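You operate a simulated robot arm through the tools that you are given. There is no shell and no other tool. Be economical: measure what you need, move in short steps, check, and stop when the job is done.

Carry out the task below with a simulated robot arm. There is one attempt and no reset: what you move stays moved.

JOB
Put the tone board carton in the boards drawer and latch it.
Fine: the cartons wait on the side rack; turn the latch to OPEN first, back to CLOSED last.
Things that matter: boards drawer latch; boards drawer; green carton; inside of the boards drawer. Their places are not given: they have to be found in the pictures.

It is judged by the outcome, as a careful person would: the job done as asked, and still so three seconds after it is handed in. It fails if anything else is knocked over, pushed out of place, dropped, spilled or broken.

ROBOT AND FRAMES
A 7-joint arm with a two-finger parallel gripper, fixed in place. Base frame: the origin is at the foot of the arm, x ahead of it, y to its left, z up. Readings come in mm, degrees, newtons and seconds.
With the tool pointing down near the work surface it reaches from about 320 to 780 mm from the base axis. Its first joint turns from -166.0 to 166.0 degrees. Payload 3.91 kg.
The TCP is the grasp point between the finger pads, 30 mm short of the fingertips. In the tool frame z runs along the fingers and y along their closing line. The gripper opens to 110 mm. The fingers are 20 mm wide and 10 mm thick; the gripper's body (48 by 112 mm) begins 55 mm behind the TCP.
Orientation is told as [roll, pitch, yaw] about the base's x, y, z axes, in that order, counted from this pose: with the fingers straight down and closing along the base's y, the tool's x points along the base's -x, its y along +y and its z along -z.

CONTROLS
- The arm moves only by the tool apply_moves. Its argument "increments" is a list of rows, each a list of 3 entries, a list of its own where there are three numbers: the shift along the tool's x, y, z in mm, then the turn, a rotation vector about the tool's x, y, z in degrees, then the closure, from 0 (fully open) to 1 (shut). In form: [[[dx, dy, dz], [wx, wy, wz], hand], ...]. A call has 1 to 20 rows; each row is the pose to reach, as a shift and turn from the pose commanded when the call began, along the tool's axes at that moment. Rows are played at 5 a second. More than 50 mm and 8.6 degrees between two rows, or a gripper value outside its range, and nothing of the call is played. A pose out of reach is approached as far as the arm can. The call stops where the force on the tool passes 40 N (or 10 N more than at its start, if that is more) or the arm is blocked; 0.2 s more then pass. The fingers move at their own pace (about 153 mm/s each) and stop on an object; they squeeze with about 40 N. The grip force told is the motor's: it shows also when the fingers shut on nothing. Time passes only in rows, and 0.2 s behind the last, so rows that repeat a pose let the fingers close. It gives the time, the measured TCP pose, the force on the tool (base axes), the opening and the grip force at its end, in the units of the frame above (readings bear some noise), and new pictures: "pictures" is both (left out), scene, wrist or none.
- Cameras (640 x 400 px; columns grow to the right, rows downward): "scene" is fixed at [51, -501.2, 1259.5]; the picture's right is [1.00, 0.03, 0.00], its down [0.01, -0.42, -0.91] and it looks along [-0.02, 0.91, -0.42] (base axes); focal length 306 px, centre (320, 200). "wrist" rides on the gripper at [77, 7, -114] in the tool frame; the picture's right is [-0.09, 1.00, 0.00], its down [-0.80, -0.07, -0.59] and it looks along [-0.59, -0.05, 0.80] (tool axes); focal length 270 px, centre (320, 200).
- lift_body(by): slides the trunk up (or, below 0, down) by that many mm; the arm rides with it, the base frame stays. It gives what a move gives, with no picture.
- point_at(camera, pixels): for up to 12 pixels [column, row] of the newest picture of that camera ("zoom" is the newest enlarged one), the place [x, y, z] in the base frame of the surface seen there, good to about 2 mm. It takes no simulated time.
- enlarge(camera, box): a new picture of the part [left, top, right, bottom] of that camera's present view, enlarged. It takes no simulated time.
- hand_in(): hands the job in; it is judged then, once.

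Keep the steps short. Do not move on a guess: measure, check each grasp and each placing, and mend mistakes. In all there are 80 turns and 170 pictures (those below and enlarged ones count). Leave the gripper open and the arm clear of the work at the hand-in unless told otherwise, and finish with a single line.

The tools are called after ">>>" by a JSON object that holds its "op" and its "data". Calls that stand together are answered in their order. apply_moves: Moves the arm, as the interface text tells. Its arguments: {"type":"object","properties":{"increments":{"type":"array"},"pictures":{"type":"string","enum":["both","scene","wrist","none"]}},"required":["increments"]} The other tools are called the same way: lift_body (by) slides the trunk up or down; point_at (camera, pixels) gives the place of the surface under pixels of a picture; enlarge (camera, box) takes an enlarged picture of a part of a camera's view; hand_in () hands the job in.

At the start:

```text
t: 0.0
position: [420.7, 245.6, 1012.2]
tool_rot: [0.0, 0.1, -0.1]
contact_force: [-0.1, 0.2, -0.3]
finger_gap: 109.8
gripper_force: 0.0
trunk travel left (down, up): [-500.0, 110.0]
```

scene: 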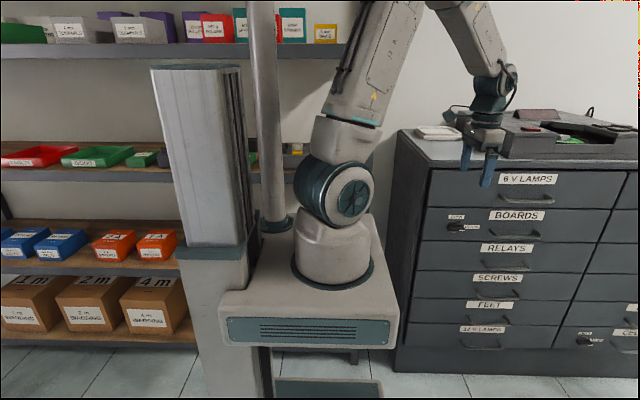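
wrist: 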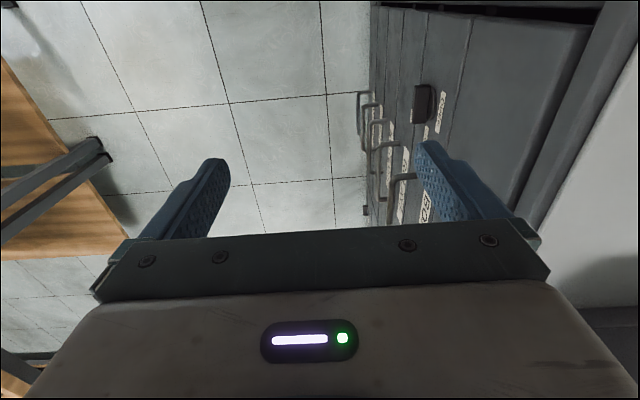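

I see a drawer cabinet on the right with a "BOARDS" drawer and a latch near (457,226). The racks are on the left. I'll enlarge both areas.

>>> {"op": "enlarge", "data": {"camera": "scene", "box": [400, 160, 640, 310]}}

>>> {"op": "enlarge", "data": {"camera": "scene", "box": [0, 0, 200, 125]}}

>>> {"op": "enlarge", "data": {"camera": "scene", "box": [0, 125, 200, 250]}}

>>> {"op": "enlarge", "data": {"camera": "scene", "box": [400, 90, 640, 240]}}

>>> {"op": "point_at", "data": {"camera": "scene", "pixels": [[457, 226], [515, 235], [421, 216], [600, 220], [420, 170], [130, 152], [20, 35], [160, 155], [440, 133], [330, 150], [296, 150], [520, 196]]}}

```text
2.67 times, centred on (520, 235) of scene
```

zoom: 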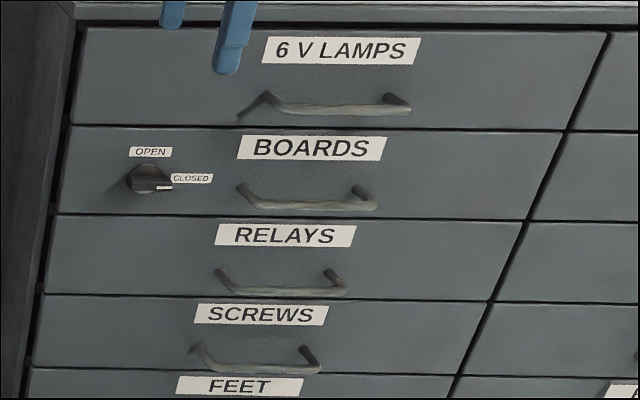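

```text
3.20 times, centred on (100, 62) of scene
```

zoom: 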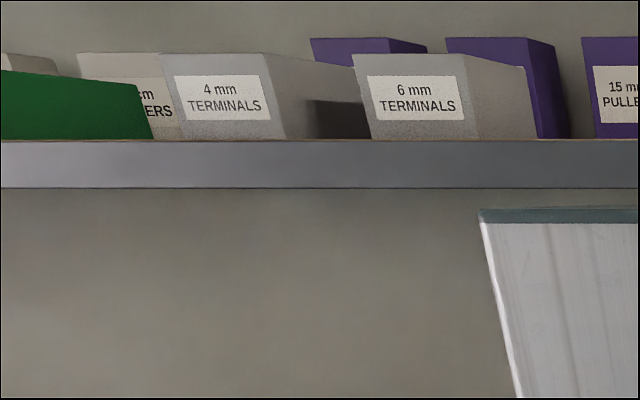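

```text
3.20 times, centred on (100, 188) of scene
```

zoom: 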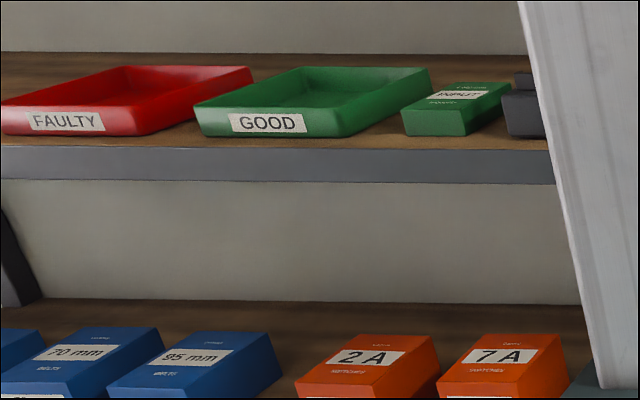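

```text
2.67 times, centred on (520, 165) of scene
```

zoom: 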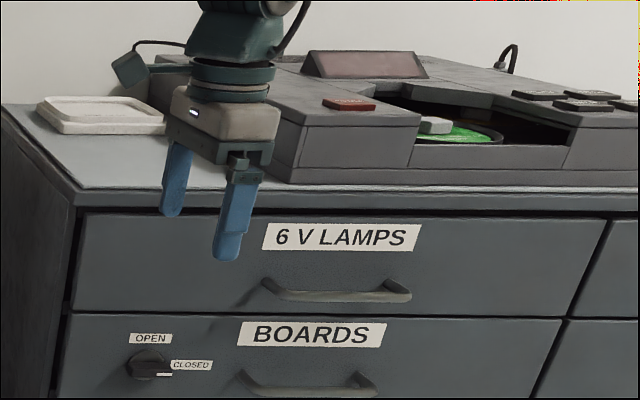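

```text
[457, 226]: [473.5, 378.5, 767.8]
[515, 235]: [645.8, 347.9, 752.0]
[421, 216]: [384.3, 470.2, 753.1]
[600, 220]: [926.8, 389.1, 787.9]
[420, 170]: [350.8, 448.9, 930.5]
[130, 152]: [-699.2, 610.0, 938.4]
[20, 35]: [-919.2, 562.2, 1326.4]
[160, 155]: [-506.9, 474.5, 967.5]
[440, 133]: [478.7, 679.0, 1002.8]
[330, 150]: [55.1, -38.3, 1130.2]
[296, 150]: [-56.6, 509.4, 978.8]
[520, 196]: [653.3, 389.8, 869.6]
```

The green carton near (140,158) may be the tone board carton. I'll read its label, and also look at the shelf behind the arm.

>>> {"op": "enlarge", "data": {"camera": "scene", "box": [120, 140, 184, 180]}}

>>> {"op": "point_at", "data": {"camera": "zoom", "pixels": [[70, 250], [300, 250], [70, 170], [270, 170], [410, 90], [180, 85], [380, 150], [450, 300], [100, 330], [480, 190], [530, 200], [240, 120]]}}

>>> {"op": "enlarge", "data": {"camera": "scene", "box": [230, 110, 400, 216]}}

```text
10.00 times, centred on (152, 160) of scene
```

zoom: 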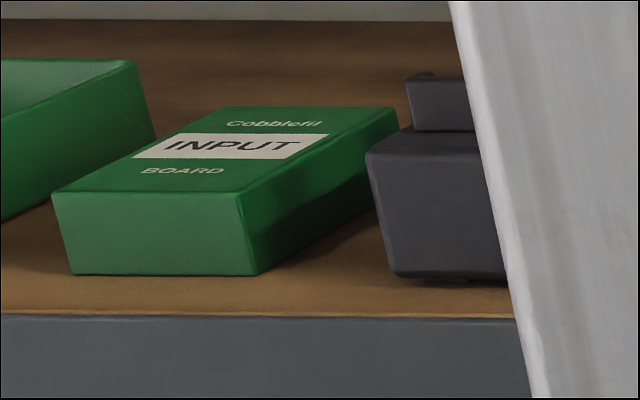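

```text
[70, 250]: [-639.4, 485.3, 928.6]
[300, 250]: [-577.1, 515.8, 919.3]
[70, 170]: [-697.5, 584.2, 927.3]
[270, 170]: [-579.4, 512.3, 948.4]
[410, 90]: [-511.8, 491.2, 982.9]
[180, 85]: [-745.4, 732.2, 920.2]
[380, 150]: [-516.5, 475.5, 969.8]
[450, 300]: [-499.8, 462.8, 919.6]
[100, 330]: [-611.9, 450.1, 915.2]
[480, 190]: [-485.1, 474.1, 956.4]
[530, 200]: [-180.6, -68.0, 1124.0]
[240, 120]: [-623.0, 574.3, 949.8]
```

```text
3.76 times, centred on (315, 163) of scene
```

zoom: 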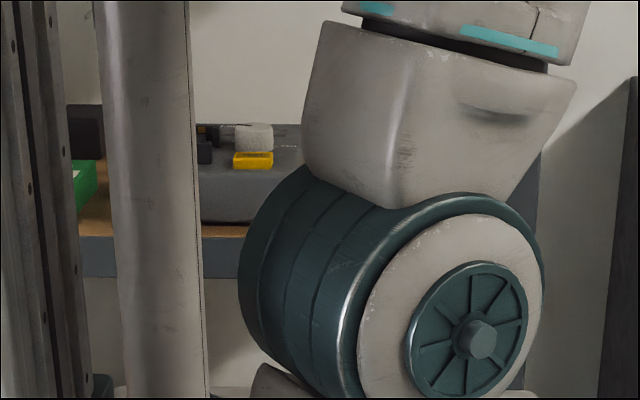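

The carton at (140,158) is the INPUT board, so it is the wrong one. Another green object sits behind the column near (251,160). First I'll look closely at the latch and handle.

>>> {"op": "enlarge", "data": {"camera": "scene", "box": [436, 205, 484, 235]}}

>>> {"op": "point_at", "data": {"camera": "zoom", "pixels": [[160, 120], [570, 180], [260, 300], [300, 270], [400, 290], [350, 310], [310, 240], [230, 250], [290, 350], [100, 330], [420, 120], [380, 310]]}}

>>> {"op": "enlarge", "data": {"camera": "scene", "box": [480, 205, 560, 255]}}

>>> {"op": "point_at", "data": {"camera": "zoom", "pixels": [[80, 200], [150, 240], [250, 245], [350, 245], [440, 240], [420, 190], [100, 140], [250, 180], [250, 210], [300, 330], [550, 100], [250, 290]]}}

>>> {"op": "enlarge", "data": {"camera": "scene", "box": [240, 140, 272, 180]}}

>>> {"op": "point_at", "data": {"camera": "scene", "pixels": [[252, 160], [254, 156], [251, 155], [252, 164], [250, 145], [257, 165], [294, 150], [300, 148], [297, 152], [257, 172], [298, 162], [283, 147]]}}

```text
13.33 times, centred on (460, 220) of scene
```

zoom: 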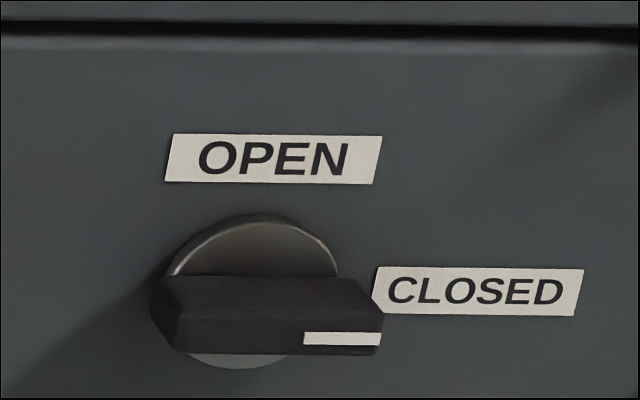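

```text
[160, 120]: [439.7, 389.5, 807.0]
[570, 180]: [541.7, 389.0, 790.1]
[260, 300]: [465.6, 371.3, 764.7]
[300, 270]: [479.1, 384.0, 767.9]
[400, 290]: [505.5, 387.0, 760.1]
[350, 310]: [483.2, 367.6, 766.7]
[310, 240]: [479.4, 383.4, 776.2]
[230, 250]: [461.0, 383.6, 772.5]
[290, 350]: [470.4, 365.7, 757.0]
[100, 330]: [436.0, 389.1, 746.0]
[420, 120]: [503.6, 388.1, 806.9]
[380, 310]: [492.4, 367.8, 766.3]
```

```text
8.00 times, centred on (520, 230) of scene
```

zoom: 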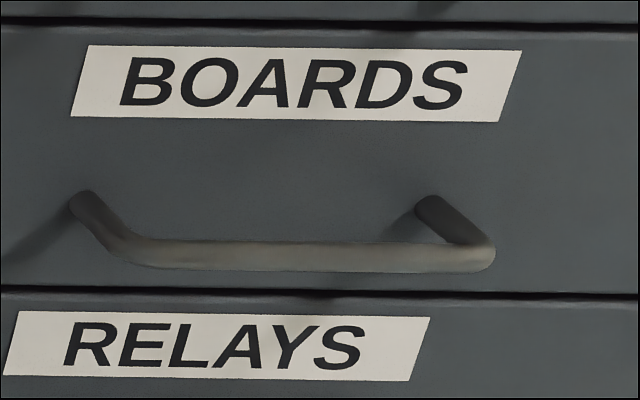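

```text
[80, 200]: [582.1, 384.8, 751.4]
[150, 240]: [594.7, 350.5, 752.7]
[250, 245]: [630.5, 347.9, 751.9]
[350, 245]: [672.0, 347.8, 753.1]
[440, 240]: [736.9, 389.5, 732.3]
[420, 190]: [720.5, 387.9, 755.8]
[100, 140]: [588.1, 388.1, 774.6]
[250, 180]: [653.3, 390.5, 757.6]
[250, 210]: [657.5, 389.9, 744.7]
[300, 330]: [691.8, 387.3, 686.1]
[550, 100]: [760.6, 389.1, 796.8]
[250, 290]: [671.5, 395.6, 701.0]
```

```text
10.00 times, centred on (256, 160) of scene
```

zoom: 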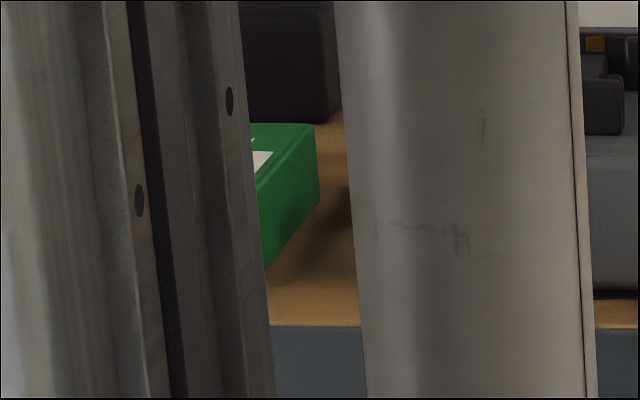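

```text
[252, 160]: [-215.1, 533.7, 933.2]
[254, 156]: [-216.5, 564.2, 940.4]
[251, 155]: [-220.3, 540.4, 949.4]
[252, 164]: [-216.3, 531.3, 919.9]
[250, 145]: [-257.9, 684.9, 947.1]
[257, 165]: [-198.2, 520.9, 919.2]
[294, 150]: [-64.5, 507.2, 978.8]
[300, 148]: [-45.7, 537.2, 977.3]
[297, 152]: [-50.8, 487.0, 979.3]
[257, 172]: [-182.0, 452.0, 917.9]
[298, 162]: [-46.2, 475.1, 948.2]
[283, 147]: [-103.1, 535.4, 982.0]
```

Measurements so far:
- **Latch:** the axis is at about (468, 384, 762). The bar lies along x (CLOSED), is about 11 mm thick and reaches out to y≈367.
- **Handle:** the bar is at y≈348, z≈752, with x from 595 to 715.
- **Hidden green carton:** its right face is near x=-216 and its top is at 950.

I'll back off 40 mm and tilt the tool to point at the cabinet (+y).

>>> {"op": "apply_moves", "data": {"increments": [[[0, -10, 0], [-8, 0, 0], 0], [[0, -20, 0], [-16, 0, 0], 0], [[0, -30, 0], [-24, 0, 0], 0], [[0, -40, 0], [-32, 0, 0], 0], [[0, -40, 0], [-40, 0, 0], 0], [[0, -40, 0], [-48, 0, 0], 0], [[0, -40, 0], [-56, 0, 0], 0], [[0, -40, 0], [-64, 0, 0], 0], [[0, -40, 0], [-72, 0, 0], 0], [[0, -40, 0], [-80, 0, 0], 0], [[0, -40, 0], [-85, 0, 0], 0], [[0, -40, 0], [-90, 0, 0], 0]]}}

```text
t: 2.6
position: [420.5, 206.1, 1012.4]
tool_rot: [90.1, 0.1, -0.1]
contact_force: [0.3, -0.5, -0.8]
finger_gap: 110.2
gripper_force: 0.0
trunk travel left (down, up): [-500.0, 110.0]
```

scene: 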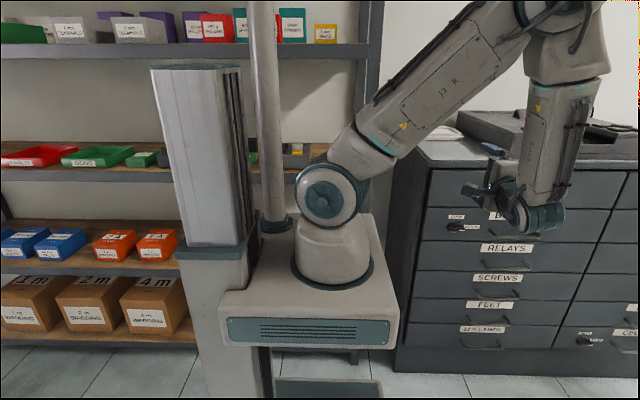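
wrist: 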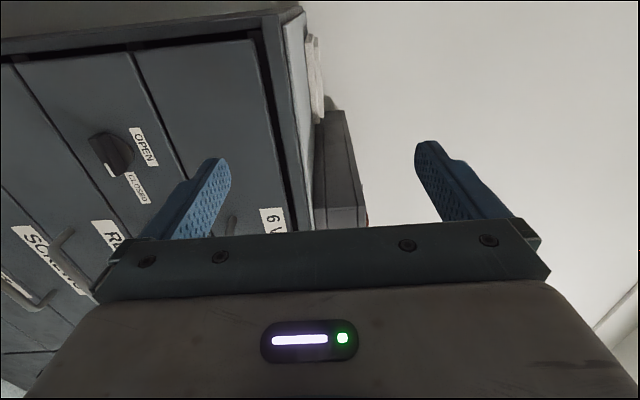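

The tool is now horizontal and clear. I'll lower the trunk 250 mm to bring the TCP to about z=762.

>>> {"op": "lift_body", "data": {"by": -250}}

>>> {"op": "apply_moves", "data": {"increments": [[[-24, 0, 20], [0, 0, 0], 0], [[-48, 0, 40], [0, 0, 0], 0], [[-48, 0, 70], [0, 0, 0], 0.4]]}}

```text
t: 5.2
position: [420.4, 204.5, 762.0]
tool_rot: [90.0, 0.0, 0.1]
contact_force: [0.6, -0.1, -0.4]
finger_gap: 110.0
gripper_force: 0.1
trunk travel left (down, up): [-250.0, 360.0]
```

```text
t: 6.0
position: [467.7, 276.7, 760.5]
tool_rot: [90.0, 0.0, 0.0]
contact_force: [0.0, 0.0, 0.6]
finger_gap: 65.8
gripper_force: 0.0
trunk travel left (down, up): [-250.0, 360.0]
```

scene: 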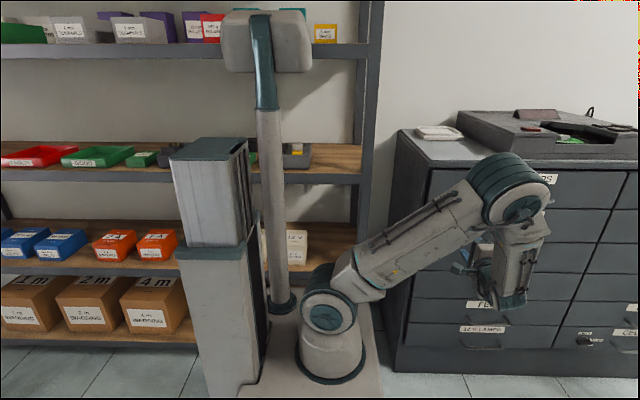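
wrist: 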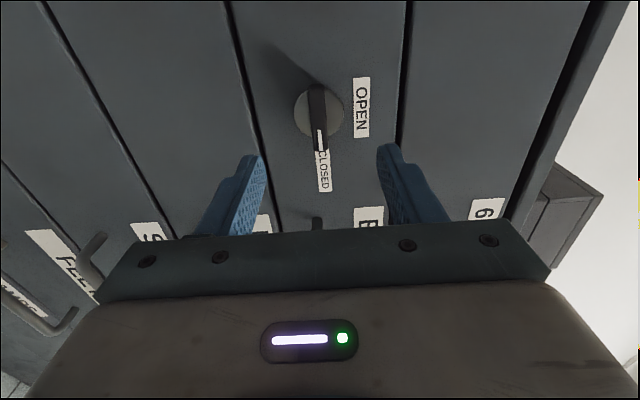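

The knob is clearly visible in the wrist view at (318,112). I'll measure it from here.

>>> {"op": "enlarge", "data": {"camera": "wrist", "box": [272, 70, 368, 130]}}

>>> {"op": "point_at", "data": {"camera": "wrist", "pixels": [[318, 88], [318, 110], [318, 130], [320, 146], [311, 110], [325, 110], [297, 112], [341, 112], [334, 92], [304, 130], [335, 130], [303, 95]]}}

```text
6.67 times, centred on (320, 100) of wrist
```

zoom: 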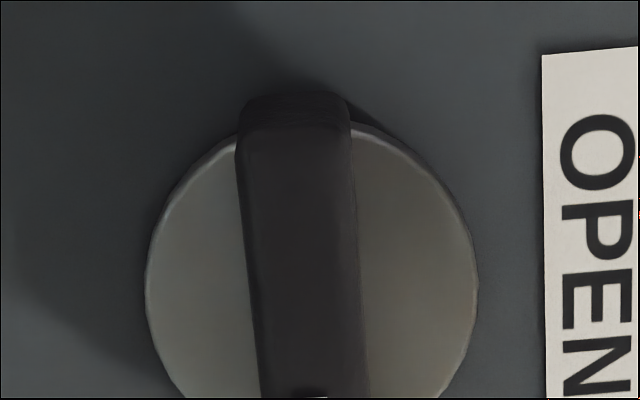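

```text
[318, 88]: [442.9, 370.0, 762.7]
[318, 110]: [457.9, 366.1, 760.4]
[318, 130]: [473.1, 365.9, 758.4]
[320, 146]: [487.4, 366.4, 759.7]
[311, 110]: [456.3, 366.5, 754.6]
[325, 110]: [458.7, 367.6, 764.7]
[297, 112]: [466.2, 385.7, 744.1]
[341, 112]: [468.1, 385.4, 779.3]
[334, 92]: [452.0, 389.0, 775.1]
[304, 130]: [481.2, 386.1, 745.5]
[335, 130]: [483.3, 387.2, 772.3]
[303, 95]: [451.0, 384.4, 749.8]
```

The knob axis is at (467, 762). The bar spans x 442–491 and its front is at y=366. I'll advance to y≈352, so the tips reach 382, just in front of the disc. Then I'll close the fingers on the bar.

>>> {"op": "apply_moves", "data": {"increments": [[[0, 1, 30], [0, 0, 0], 0.5], [[0, 1, 55], [0, 0, 0], 0.6], [[0, 1, 75], [0, 0, 0], 0.6], [[0, 1, 75], [0, 0, 0], 1], [[0, 1, 75], [0, 0, 0], 1], [[0, 1, 75], [0, 0, 0], 1]], "pictures": "wrist"}}

```text
t: 7.4
position: [466.3, 350.0, 761.2]
tool_rot: [89.6, 0.2, 0.0]
contact_force: [-8.6, -2.2, -34.7]
finger_gap: 12.8
gripper_force: 44.9
trunk travel left (down, up): [-250.0, 360.0]
```

wrist: 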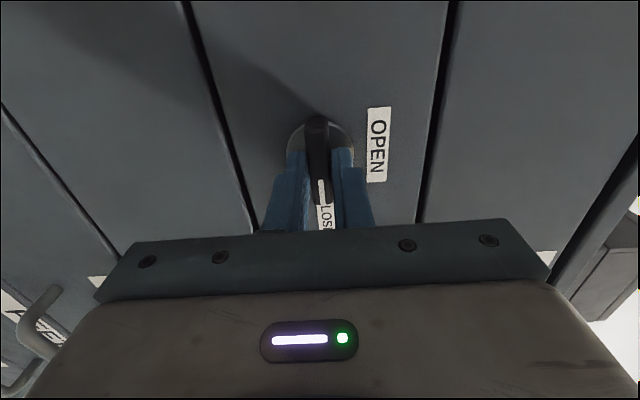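

I have the bar with a 12.8 mm gap, but there is a 35 N sideways load because my z is slightly high. I'll relax by 1.5 mm before turning.

>>> {"op": "apply_moves", "data": {"increments": [[[0, -1.0, 0], [0, 0, 0], 1], [[0, -1.5, 0], [0, 0, 0], 1]], "pictures": "none"}}

```text
t: 8.0
position: [468.2, 349.4, 761.2]
tool_rot: [89.6, 0.2, 0.0]
contact_force: [-13.7, -11.6, -33.5]
finger_gap: 12.9
gripper_force: 45.0
trunk travel left (down, up): [-250.0, 360.0]
```

The load hardly changed. I'll try a small turn of -8° about the tool axis and read the force.

>>> {"op": "apply_moves", "data": {"increments": [[[0, -0.5, 0], [0, 0, -4], 1], [[0, -1, 0], [0, 0, -8], 1]], "pictures": "none"}}

```text
t: 8.6
position: [468.0, 350.5, 760.4]
tool_rot: [89.8, -7.8, 0.2]
contact_force: [-18.1, -15.6, -27.5]
finger_gap: 12.5
gripper_force: 45.8
trunk travel left (down, up): [-250.0, 360.0]
```

It turns cleanly and the force is dropping. I'll continue in steps.

>>> {"op": "apply_moves", "data": {"increments": [[[0.5, 0, 0], [0, 0, -8], 1], [[1, 0, 0], [0, 0, -16], 1], [[1, 0, 0], [0, 0, -24], 1]], "pictures": "wrist"}}

```text
t: 9.4
position: [468.2, 349.9, 761.1]
tool_rot: [90.0, -32.1, 0.2]
contact_force: [-12.5, -16.2, -19.7]
finger_gap: 12.7
gripper_force: 44.8
trunk travel left (down, up): [-250.0, 360.0]
```

wrist: 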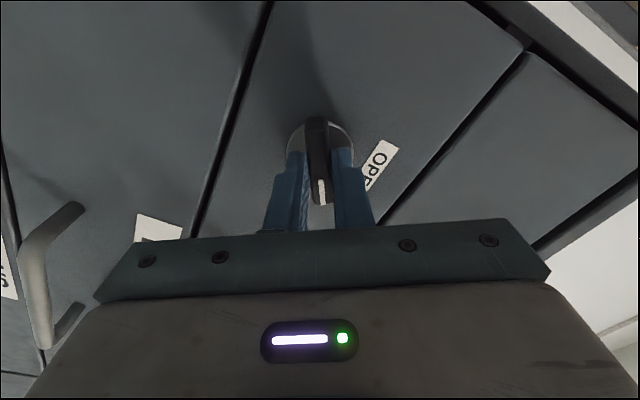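

The knob follows the gripper. I'll turn the remaining 58°.

>>> {"op": "apply_moves", "data": {"increments": [[[0, 0, 0], [0, 0, -8], 1], [[0, 0, 0], [0, 0, -16], 1], [[0, 0, 0], [0, 0, -24], 1], [[0, 0, 0], [0, 0, -32], 1], [[0, 0, 0], [0, 0, -40], 1], [[0, 0, 0], [0, 0, -48], 1], [[0, 0, 0], [0, 0, -54], 1], [[0, 0, 0], [0, 0, -58], 1]], "pictures": "both"}}

```text
t: 11.2
position: [468.1, 350.3, 759.7]
tool_rot: [-92.2, -90.0, -177.9]
contact_force: [-9.4, -7.3, -12.9]
finger_gap: 12.6
gripper_force: 44.9
trunk travel left (down, up): [-250.0, 360.0]
```

scene: 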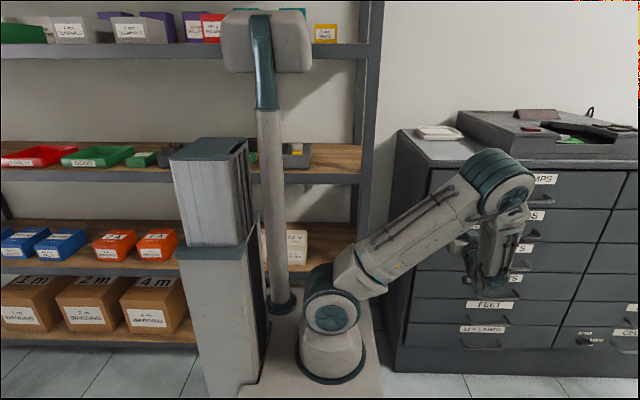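
wrist: 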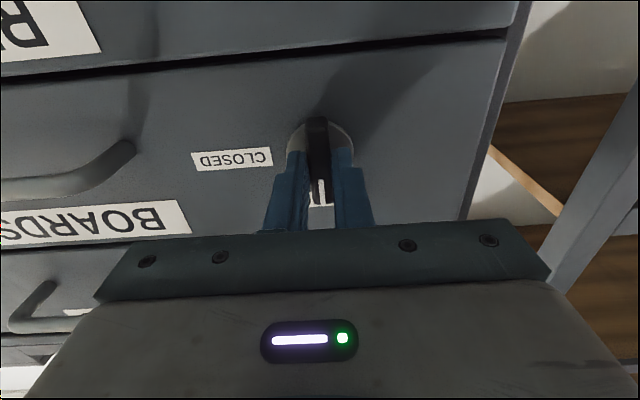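

The bar is vertical (OPEN). I'll release, back off 90 mm straight, and check the pointer.

>>> {"op": "apply_moves", "data": {"increments": [[[0, 0, 0], [0, 0, 0], 0.6], [[0, 0, 0], [0, 0, 0], 0.6], [[0, 0, -30], [0, 0, 0], 0.5], [[0, 0, -60], [0, 0, 0], 0.5], [[0, 0, -90], [0, 0, 0], 0.5]], "pictures": "wrist"}}

>>> {"op": "apply_moves", "data": {"increments": [[[0, -17, 0], [0, 0, 8.2], 0.5], [[0, -34, 0], [0, 0, 16.4], 0.5], [[0, -51, 0], [0, 0, 24.5], 0.5], [[0, -68, 0], [0, 0, 32.7], 0.5], [[0, -85, 0], [0, 0, 41], 0.5], [[0, -102, 0], [0, 0, 49], 0.5], [[0, -119, 0], [0, 0, 57], 0.5], [[0, -136, 0], [0, 0, 65.5], 0.5], [[4, -153, 0], [0, 0, 73.6], 0.5], [[8, -170, 0], [0, 0, 82], 0.5], [[8, -187, 0], [0, 0, 90], 0.5]], "pictures": "both"}}

```text
t: 12.4
position: [468.8, 259.0, 762.4]
tool_rot: [3.0, -90.0, 87.1]
contact_force: [0.2, 0.4, 0.4]
finger_gap: 54.8
gripper_force: 0.0
trunk travel left (down, up): [-250.0, 360.0]
```

wrist: 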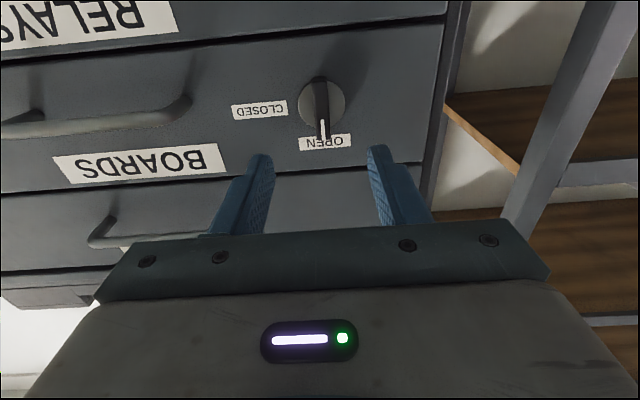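

```text
t: 14.8
position: [654.5, 261.1, 751.2]
tool_rot: [90.0, 0.1, 0.0]
contact_force: [-0.1, -0.6, 0.5]
finger_gap: 54.8
gripper_force: 0.2
trunk travel left (down, up): [-250.0, 360.0]
```

scene: 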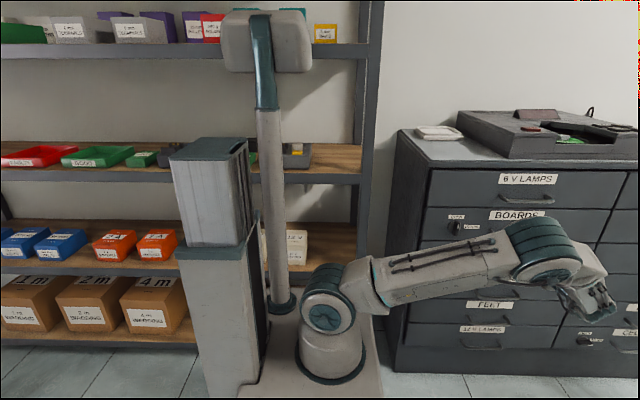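
wrist: 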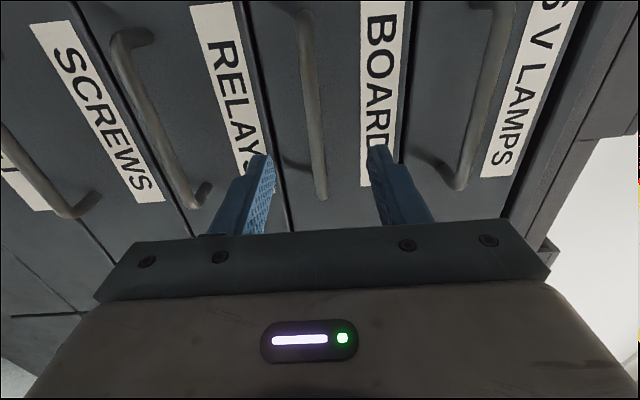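

The pointer shows OPEN. The BOARDS handle is now centred between the fingers at about (305,110). I'll measure the bar.

>>> {"op": "point_at", "data": {"camera": "wrist", "pixels": [[305, 70], [312, 110], [318, 150], [322, 190], [302, 30], [300, 165], [190, 190], [460, 170]]}}

```text
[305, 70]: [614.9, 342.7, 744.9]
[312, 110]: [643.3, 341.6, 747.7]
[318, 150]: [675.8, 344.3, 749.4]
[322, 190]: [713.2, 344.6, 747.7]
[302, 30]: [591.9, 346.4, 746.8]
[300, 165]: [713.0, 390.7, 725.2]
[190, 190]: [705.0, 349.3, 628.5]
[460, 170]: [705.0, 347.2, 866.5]
```

The bar centre is at z≈748, y≈347. I'll go to y=342 and grip.

>>> {"op": "apply_moves", "data": {"increments": [[[0, -3, 30], [0, 0, 0], 0.5], [[0, -3, 60], [0, 0, 0], 0.5], [[0, -3, 81], [0, 0, 0], 0.5], [[0, -3, 81], [0, 0, 0], 1], [[0, -3, 81], [0, 0, 0], 1], [[0, -3, 81], [0, 0, 0], 1]], "pictures": "wrist"}}

```text
t: 16.2
position: [653.3, 343.9, 747.4]
tool_rot: [89.9, 0.0, 0.1]
contact_force: [-2.9, 0.1, -4.6]
finger_gap: 11.4
gripper_force: 44.2
trunk travel left (down, up): [-250.0, 360.0]
```

wrist: 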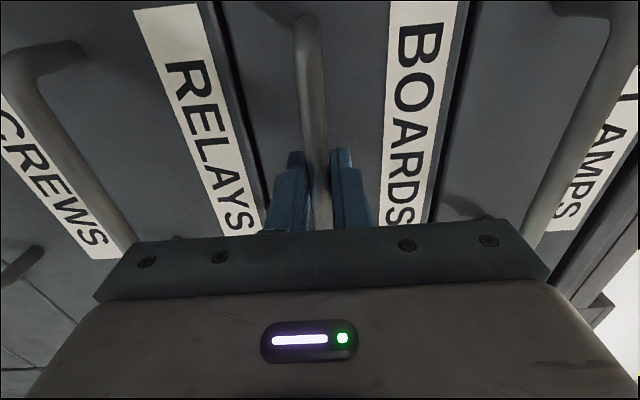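

The handle is gripped cleanly. I'll pull 120 mm slowly and watch the force.

>>> {"op": "apply_moves", "data": {"increments": [[[0, 0, -10], [0, 0, 0], 1], [[0, 0, -25], [0, 0, 0], 1], [[0, 0, -40], [0, 0, 0], 1], [[0, 0, -55], [0, 0, 0], 1], [[0, 0, -70], [0, 0, 0], 1], [[0, 0, -85], [0, 0, 0], 1], [[0, 0, -100], [0, 0, 0], 1], [[0, 0, -120], [0, 0, 0], 1]], "pictures": "scene"}}

```text
t: 18.0
position: [652.8, 220.4, 746.3]
tool_rot: [90.0, 0.0, 0.1]
contact_force: [-16.1, -0.3, -20.0]
finger_gap: 11.8
gripper_force: 45.0
trunk travel left (down, up): [-250.0, 360.0]
```

scene: 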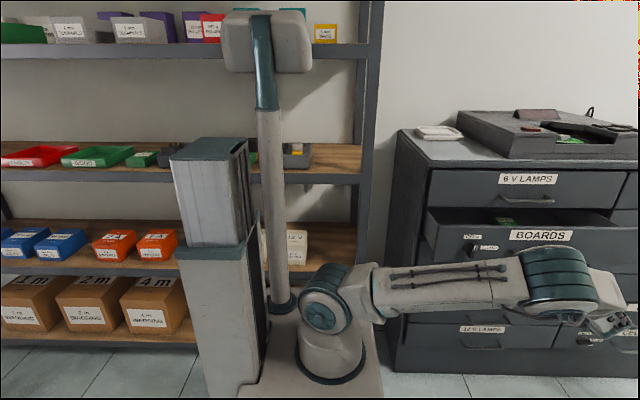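

The drawer slides freely and I can see contents inside. I'll pull another 110 mm.

>>> {"op": "apply_moves", "data": {"increments": [[[0, 0, -15], [0, 0, 0], 1], [[0, 0, -30], [0, 0, 0], 1], [[0, 0, -45], [0, 0, 0], 1], [[0, 0, -60], [0, 0, 0], 1], [[0, 0, -75], [0, 0, 0], 1], [[0, 0, -90], [0, 0, 0], 1], [[0, 0, -110], [0, 0, 0], 1]], "pictures": "scene"}}

>>> {"op": "enlarge", "data": {"camera": "scene", "box": [400, 180, 640, 330]}}

```text
t: 19.5
position: [653.7, 126.3, 748.3]
tool_rot: [89.7, 0.2, 0.1]
contact_force: [-5.0, 0.0, -5.8]
finger_gap: 11.7
gripper_force: 44.8
trunk travel left (down, up): [-250.0, 360.0]
stopped in row 7: the force on the tool passed its limit (the readings are from after the stop); the commanded pose is now the measured one
```

scene: 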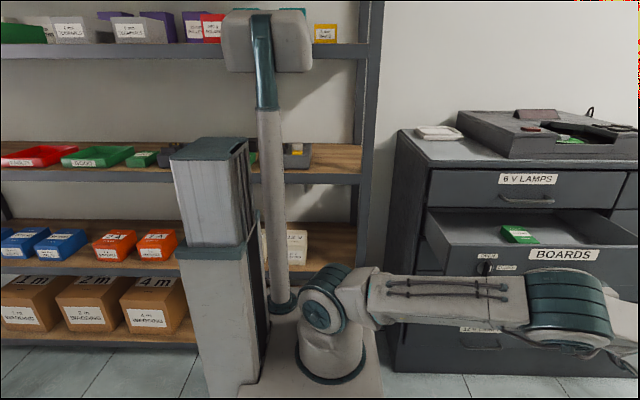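

```text
2.67 times, centred on (520, 255) of scene
```

zoom: 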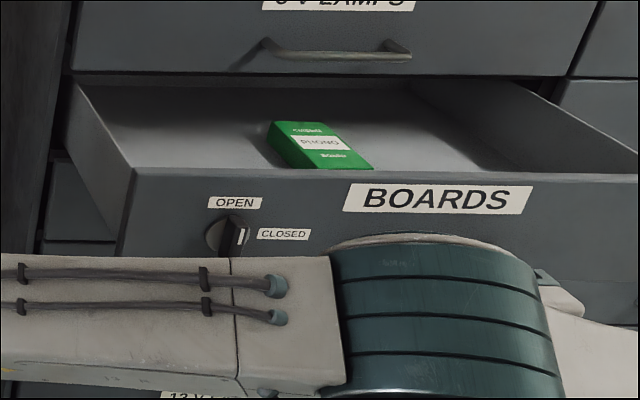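

The drawer is at its stop and already holds a PHONO carton. I'll measure the interior.

>>> {"op": "point_at", "data": {"camera": "zoom", "pixels": [[200, 150], [240, 140], [400, 160], [450, 150], [300, 130], [345, 155], [100, 100], [132, 172], [300, 172], [560, 172], [140, 120], [480, 120]]}}

>>> {"op": "apply_moves", "data": {"increments": [[[0, 0, 0], [0, 0, 0], 0.5], [[0, 0, 0], [0, 0, 0], 0.5], [[0, 0, -30], [0, 0, 0], 0.5], [[0, 0, -60], [0, 0, 0], 0.5], [[0, 0, -80], [0, 0, 0], 0.5]], "pictures": "both"}}

```text
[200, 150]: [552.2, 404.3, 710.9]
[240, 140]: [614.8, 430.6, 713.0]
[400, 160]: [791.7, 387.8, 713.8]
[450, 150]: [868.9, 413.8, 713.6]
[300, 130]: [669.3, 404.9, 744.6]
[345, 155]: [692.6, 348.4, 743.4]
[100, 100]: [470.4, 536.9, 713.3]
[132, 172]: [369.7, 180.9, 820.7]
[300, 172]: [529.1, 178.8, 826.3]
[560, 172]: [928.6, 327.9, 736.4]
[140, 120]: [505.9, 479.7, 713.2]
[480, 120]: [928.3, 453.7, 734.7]
```

```text
t: 20.7
position: [654.7, 48.0, 748.0]
tool_rot: [89.8, 0.1, 0.2]
contact_force: [0.4, 0.5, 0.5]
finger_gap: 55.0
gripper_force: 0.0
trunk travel left (down, up): [-250.0, 360.0]
```

scene: 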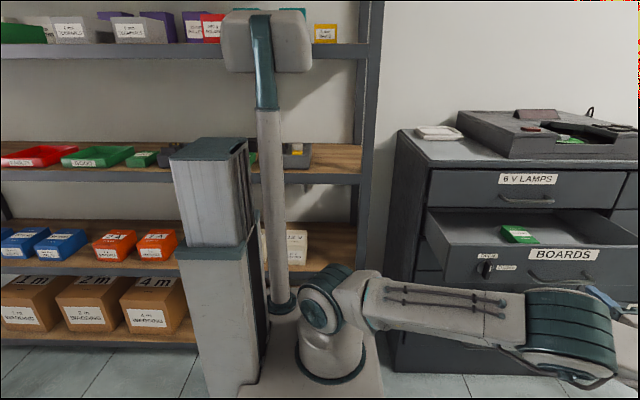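
wrist: 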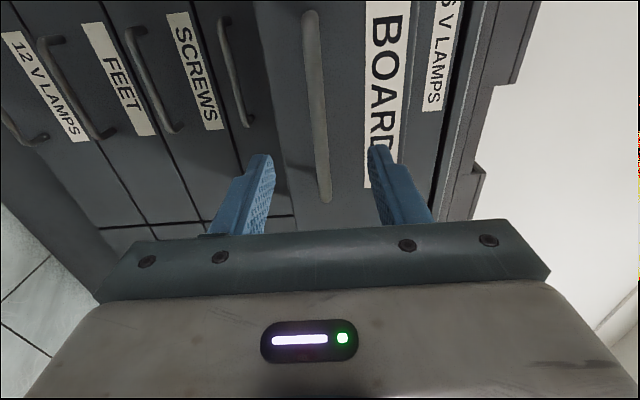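

The drawer floor is at z=713, and there is free space left of PHONO (x 450–620, y 200–340). Next I'll raise the trunk 300 mm and go to the rack.

>>> {"op": "lift_body", "data": {"by": 300}}

>>> {"op": "apply_moves", "data": {"increments": [[[20, 0, 0], [8, 0, 0], 0], [[40, 0, 0], [16, 0, 0], 0], [[60, 0, 0], [24, 0, 0], 0], [[80, 0, 0], [32, 0, 0], 0], [[100, 0, 0], [40, 0, 0], 0], [[120, 0, 0], [48, 0, 0], 0], [[140, 0, 0], [56, 0, 0], 0], [[160, 0, 0], [64, 0, 0], 0], [[180, 0, 0], [72, 0, 0], 0], [[190, 0, 0], [80, 0, 0], 0], [[200, 0, 0], [85, 0, 0], 0], [[200, 0, 0], [90, 0, 0], 0]], "pictures": "both"}}

```text
t: 23.7
position: [654.4, 46.9, 1047.7]
tool_rot: [89.7, 0.1, 0.2]
contact_force: [0.3, 0.4, 0.4]
finger_gap: 54.6
gripper_force: 0.0
trunk travel left (down, up): [-550.0, 60.0]
```

```text
t: 26.3
position: [455.3, 46.5, 1049.8]
tool_rot: [-0.3, 0.1, 0.2]
contact_force: [0.5, -0.4, -0.7]
finger_gap: 109.9
gripper_force: 0.0
trunk travel left (down, up): [-550.0, 60.0]
```

scene: 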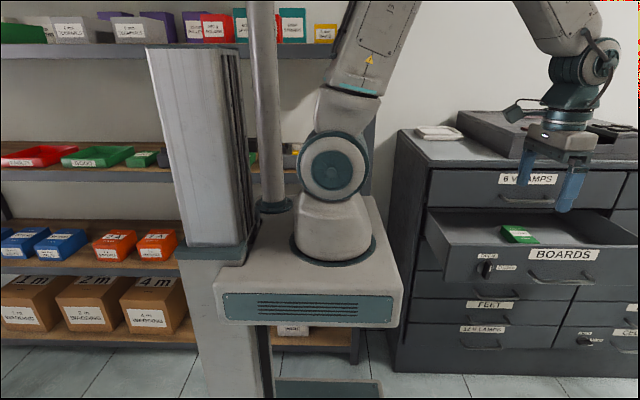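
wrist: 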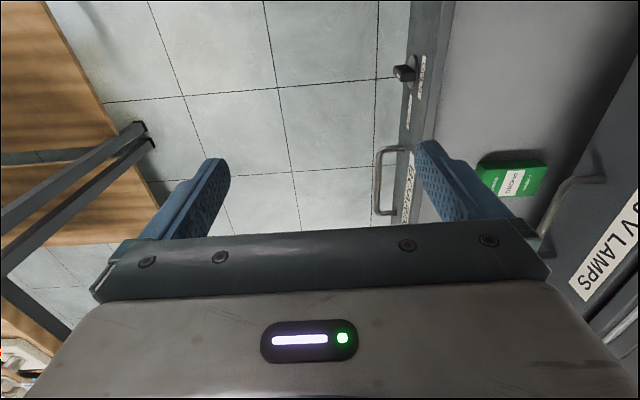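

The hand is pointing down. I'll swing it in an arc at radius 345 mm around to azimuth ~110°, so the wrist camera looks out onto the shelf.

>>> {"op": "apply_moves", "data": {"increments": [[[35, -4, 0], [0, 0, 0], 0], [[73, -8, 0], [0, 0, 0], 0], [[112, -12, 0], [0, 0, 0], 0], [[120.3, 35.8, 0], [0, 0, -8], 0], [[135, 81.6, 0], [0, 0, -16], 0], [[155.9, 125, 0], [0, 0, -24], 0], [[182.7, 164.9, 0], [0, 0, -32], 0], [[214.8, 200.8, 0], [0, 0, -40], 0], [[251.5, 231.9, 0], [0, 0, -48], 0]], "pictures": "both"}}

```text
t: 28.3
position: [201.0, 276.2, 1049.4]
tool_rot: [-0.1, 0.2, 48.3]
contact_force: [1.1, 0.2, 0.4]
finger_gap: 110.1
gripper_force: 0.1
trunk travel left (down, up): [-550.0, 60.0]
```

scene: 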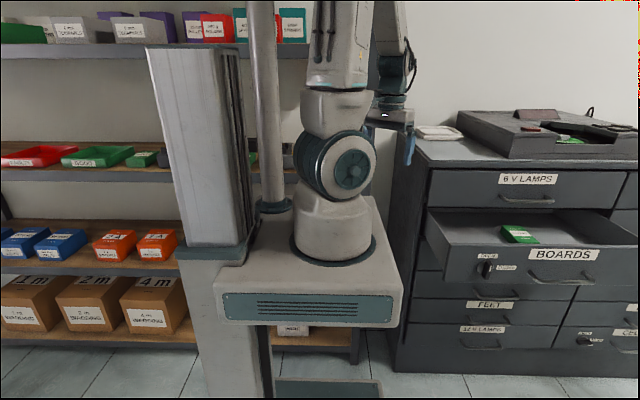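
wrist: 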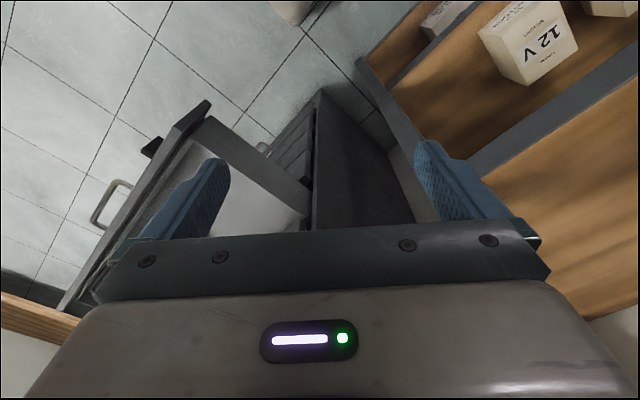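

The path is clear. I'll continue the arc by 56°.

>>> {"op": "apply_moves", "data": {"increments": [[[3.4, 48, 0], [0, 0, -8], 0], [[13.4, 95.1, 0], [0, 0, -16], 0], [[29.8, 140.3, 0], [0, 0, -24], 0], [[52.4, 182.8, 0], [0, 0, -32], 0], [[80.7, 221.8, 0], [0, 0, -40], 0], [[114.2, 256.4, 0], [0, 0, -48], 0], [[152.1, 286, 0], [0, 0, -56], 0]], "pictures": "both"}}

```text
t: 29.9
position: [-111.2, 356.4, 1051.9]
tool_rot: [0.2, 0.2, 104.3]
contact_force: [-0.3, 0.4, -0.4]
finger_gap: 110.1
gripper_force: 0.0
trunk travel left (down, up): [-550.0, 60.0]
```

scene: 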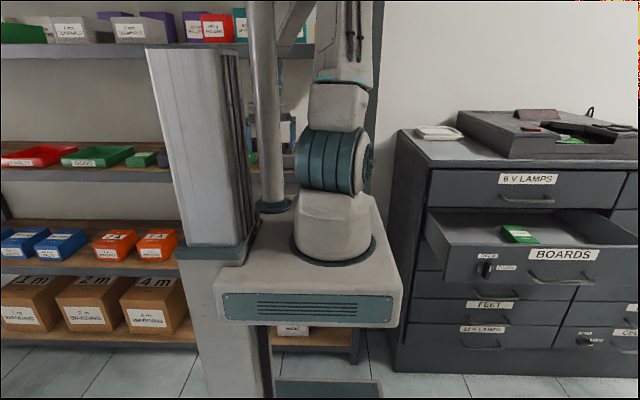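
wrist: 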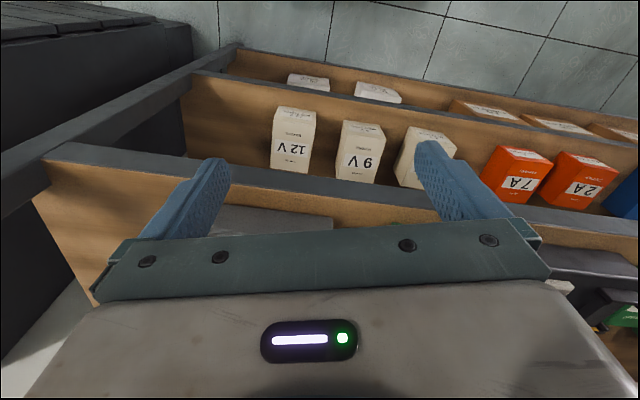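

The shelf I need is hidden below the gripper, and a green edge shows at (625,315) further to -x. I'll tilt the fingers outward 40° and shift 80 mm toward -x. First I'll check where the post stands.

>>> {"op": "point_at", "data": {"camera": "scene", "pixels": [[268, 180], [268, 60], [240, 150], [200, 150], [270, 207]]}}

>>> {"op": "apply_moves", "data": {"increments": [[[0, 15, -5], [0, -8, 0], 0], [[0, 30, -10], [0, -16, 0], 0], [[0, 45, -15], [0, -24, 0], 0], [[0, 60, -20], [0, -32, 0], 0], [[0, 80, -25], [0, -40, 0], 0]], "pictures": "both"}}

```text
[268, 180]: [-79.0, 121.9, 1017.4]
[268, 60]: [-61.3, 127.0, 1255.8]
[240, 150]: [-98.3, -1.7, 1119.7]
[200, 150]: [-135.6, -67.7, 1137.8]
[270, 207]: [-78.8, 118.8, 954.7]
```

```text
t: 30.9
position: [-86.4, 391.6, 1063.3]
tool_rot: [0.3, -30.0, 90.3]
contact_force: [0.3, 0.1, -0.4]
finger_gap: 110.3
gripper_force: 0.1
trunk travel left (down, up): [-550.0, 60.0]
stopped in row 5: the arm was blocked; the commanded pose is now the measured one
```

scene: 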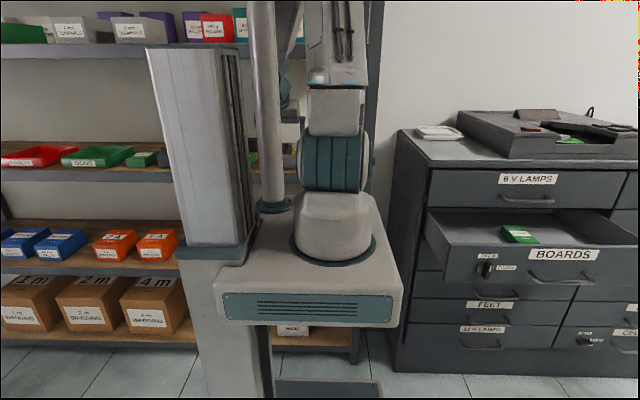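
wrist: 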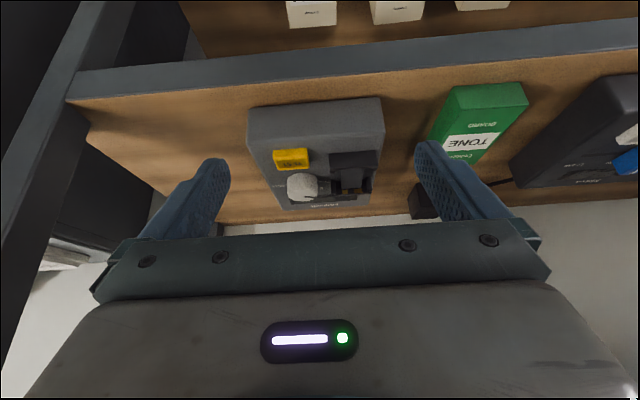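

The arm was blocked because its upper link meets the mast post at (-79,120), so I must not swing beyond about azimuth 107°. The TONE carton is now visible at (480,120). I'll measure it and its surroundings.

>>> {"op": "enlarge", "data": {"camera": "wrist", "box": [400, 60, 640, 210]}}

>>> {"op": "point_at", "data": {"camera": "zoom", "pixels": [[145, 80], [330, 70], [340, 105], [150, 145], [180, 270], [120, 200], [250, 180], [230, 220], [80, 180], [300, 260], [620, 60], [300, 30]]}}

>>> {"op": "point_at", "data": {"camera": "wrist", "pixels": [[375, 100], [382, 130], [250, 110], [425, 200], [520, 160], [635, 80], [360, 205], [500, 62], [300, 80], [90, 80], [600, 170], [500, 45]]}}

```text
2.67 times, centred on (520, 135) of wrist
```

zoom: 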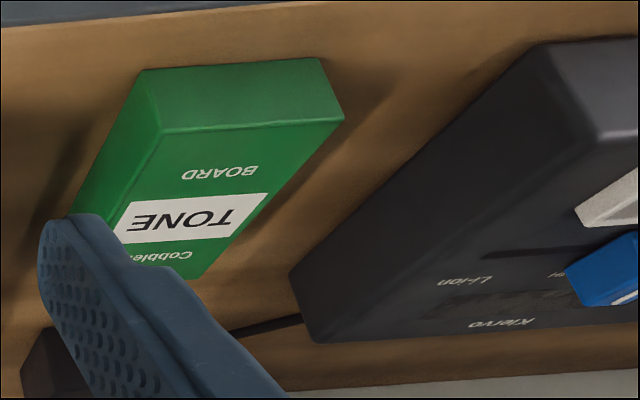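

```text
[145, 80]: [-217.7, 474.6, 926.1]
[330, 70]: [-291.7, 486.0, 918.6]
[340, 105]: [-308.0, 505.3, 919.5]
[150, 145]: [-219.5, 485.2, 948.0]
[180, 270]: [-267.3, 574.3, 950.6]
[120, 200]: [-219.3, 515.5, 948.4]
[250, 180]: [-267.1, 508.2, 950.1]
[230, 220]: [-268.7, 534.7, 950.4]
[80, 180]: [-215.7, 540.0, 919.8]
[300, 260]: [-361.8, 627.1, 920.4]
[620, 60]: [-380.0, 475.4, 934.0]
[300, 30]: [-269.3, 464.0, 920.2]
```

```text
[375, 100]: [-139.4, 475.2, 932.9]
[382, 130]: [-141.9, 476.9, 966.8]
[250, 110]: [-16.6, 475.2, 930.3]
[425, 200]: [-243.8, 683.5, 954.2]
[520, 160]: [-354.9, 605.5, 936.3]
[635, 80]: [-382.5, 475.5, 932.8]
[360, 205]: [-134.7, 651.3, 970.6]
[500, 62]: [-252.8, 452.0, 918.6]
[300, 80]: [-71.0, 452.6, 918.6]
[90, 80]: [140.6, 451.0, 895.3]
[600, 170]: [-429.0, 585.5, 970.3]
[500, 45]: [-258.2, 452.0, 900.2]
```

The TONE carton spans x -217…-287, from y=475 back to about 580, with its top at 950. I need to see how the arm and post are arranged. I'll back off 40 mm in +x, then lower the trunk so the elbow comes into view. The hand stays in front of the shelf edge (y=452).

>>> {"op": "apply_moves", "data": {"increments": [[[0, -20, 0], [0, 0, 0], 0], [[20, -40, 0], [0, 0, 0], 0]], "pictures": "none"}}

>>> {"op": "lift_body", "data": {"by": -250}}

>>> {"op": "enlarge", "data": {"camera": "scene", "box": [160, 0, 480, 400]}}

```text
t: 31.5
position: [-47.0, 374.7, 1052.1]
tool_rot: [0.3, -30.0, 90.4]
contact_force: [-0.9, -0.4, -0.3]
finger_gap: 110.1
gripper_force: 0.0
trunk travel left (down, up): [-550.0, 60.0]
```

```text
t: 34.1
position: [-47.5, 374.4, 802.5]
tool_rot: [0.3, -30.0, 90.4]
contact_force: [0.0, 0.2, -0.5]
finger_gap: 110.2
gripper_force: 0.0
trunk travel left (down, up): [-300.0, 310.0]
```

```text
1.00 times, centred on (320, 200) of scene
```

zoom: 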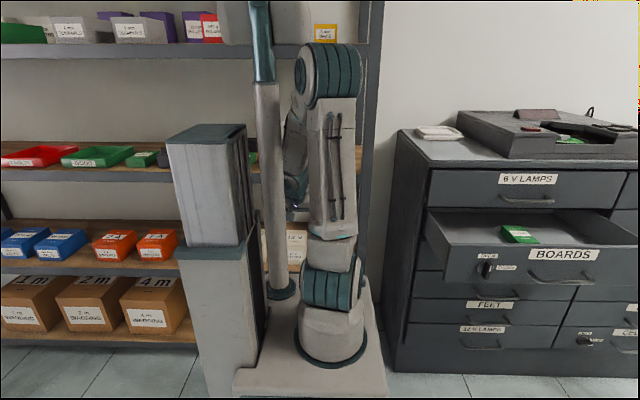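

The upper arm stands vertical, and the forearm hangs on its left (post) side. I'll measure these parts.

>>> {"op": "point_at", "data": {"camera": "zoom", "pixels": [[330, 75], [330, 160], [330, 285], [298, 115], [293, 160], [296, 190], [268, 130], [275, 250], [305, 75], [262, 40], [240, 25], [300, 25]]}}

>>> {"op": "enlarge", "data": {"camera": "scene", "box": [240, 30, 400, 230]}}

```text
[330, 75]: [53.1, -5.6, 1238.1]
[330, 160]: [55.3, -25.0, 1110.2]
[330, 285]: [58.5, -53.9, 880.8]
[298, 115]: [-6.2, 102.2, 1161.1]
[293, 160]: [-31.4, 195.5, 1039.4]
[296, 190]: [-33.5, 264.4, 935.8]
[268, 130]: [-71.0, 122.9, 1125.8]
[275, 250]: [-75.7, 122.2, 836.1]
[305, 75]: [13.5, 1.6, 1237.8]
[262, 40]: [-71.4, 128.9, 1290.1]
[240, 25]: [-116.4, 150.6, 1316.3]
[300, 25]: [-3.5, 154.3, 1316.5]
```

```text
2.00 times, centred on (320, 130) of scene
```

zoom: 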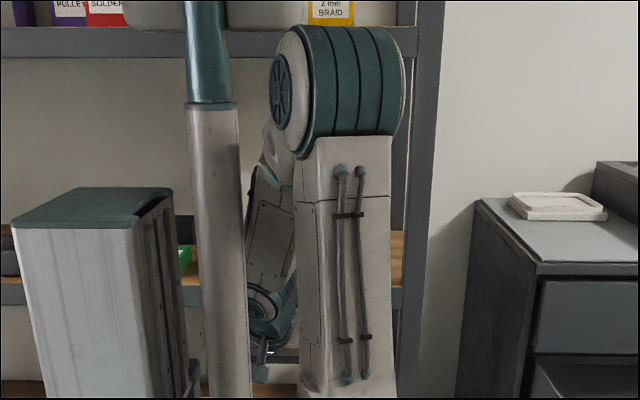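

The upper arm is offset to +x, the forearm passes just right of the post, and the upper links clear it. I need the arm to reach left from a smaller base angle, letting the elbow swivel. I'll measure the height of the shelf above for clearance.

>>> {"op": "point_at", "data": {"camera": "scene", "pixels": [[100, 57], [100, 47], [200, 55], [340, 55], [350, 46], [140, 178], [374, 120], [365, 150], [330, 35], [190, 30], [60, 60], [230, 60]]}}

```text
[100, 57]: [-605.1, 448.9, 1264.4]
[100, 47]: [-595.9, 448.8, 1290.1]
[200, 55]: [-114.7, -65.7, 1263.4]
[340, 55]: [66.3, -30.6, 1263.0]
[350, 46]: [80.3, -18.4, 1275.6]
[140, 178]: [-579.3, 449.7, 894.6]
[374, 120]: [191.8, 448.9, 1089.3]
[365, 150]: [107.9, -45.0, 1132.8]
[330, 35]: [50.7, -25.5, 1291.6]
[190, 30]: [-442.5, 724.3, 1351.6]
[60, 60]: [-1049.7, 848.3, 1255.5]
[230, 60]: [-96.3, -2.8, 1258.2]
```

The shelf above has its underside at z≈1262 and its front edge at y=449. Plan:
1. Start from the right, with the hand tilted 30° and yaw 90°.
2. Go in at TCP z≈1025, above the multimeter (top ~982), with the wrist staying outside the rack.
3. Slide left to x=-252 so the elbow can swivel.
4. Lower the trunk to grasp.

First I'll shift +150 in x, raise the trunk 90 and the arm 135.

>>> {"op": "apply_moves", "data": {"increments": [[[0, -40, 0], [0, 0, 0], 0], [[0, -80, 0], [0, 0, 0], 0], [[0, -120, 0], [0, 0, 0], 0], [[0, -150, 0], [0, 0, 0], 0]], "pictures": "none"}}

>>> {"op": "lift_body", "data": {"by": 90}}

>>> {"op": "apply_moves", "data": {"increments": [[[-20, 0, -34.6], [0, 0, 0], 0], [[-40, 0, -69.3], [0, 0, 0], 0], [[-60, 0, -104], [0, 0, 0], 0], [[-67.5, 0, -117], [0, 0, 0], 0]], "pictures": "both"}}

```text
t: 35.1
position: [104.0, 375.8, 801.0]
tool_rot: [0.3, -29.9, 90.2]
contact_force: [0.2, -0.6, -0.4]
finger_gap: 110.0
gripper_force: 0.1
trunk travel left (down, up): [-300.0, 310.0]
```

```text
t: 36.3
position: [102.9, 374.7, 889.6]
tool_rot: [0.4, -29.9, 90.4]
contact_force: [0.4, -0.2, -0.4]
finger_gap: 110.2
gripper_force: 0.0
trunk travel left (down, up): [-390.0, 220.0]
```

```text
t: 37.3
position: [103.4, 375.5, 1025.6]
tool_rot: [0.4, -29.9, 90.4]
contact_force: [-0.7, 0.2, 0.6]
finger_gap: 110.2
gripper_force: 0.1
trunk travel left (down, up): [-390.0, 220.0]
```

scene: 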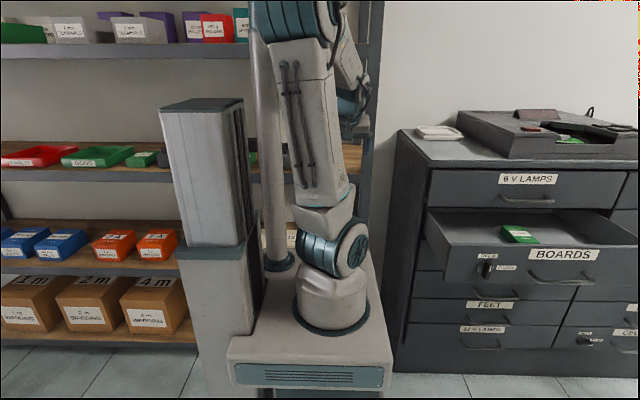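
wrist: 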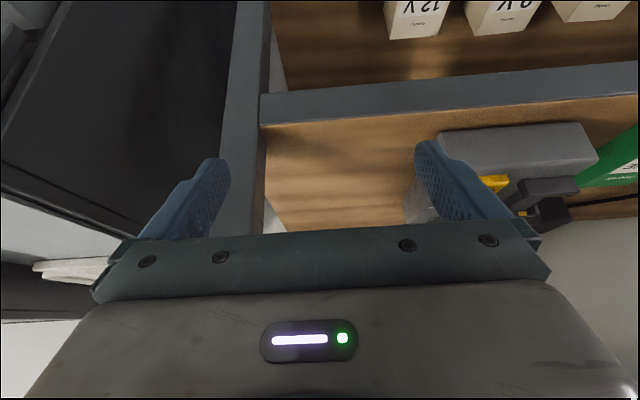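

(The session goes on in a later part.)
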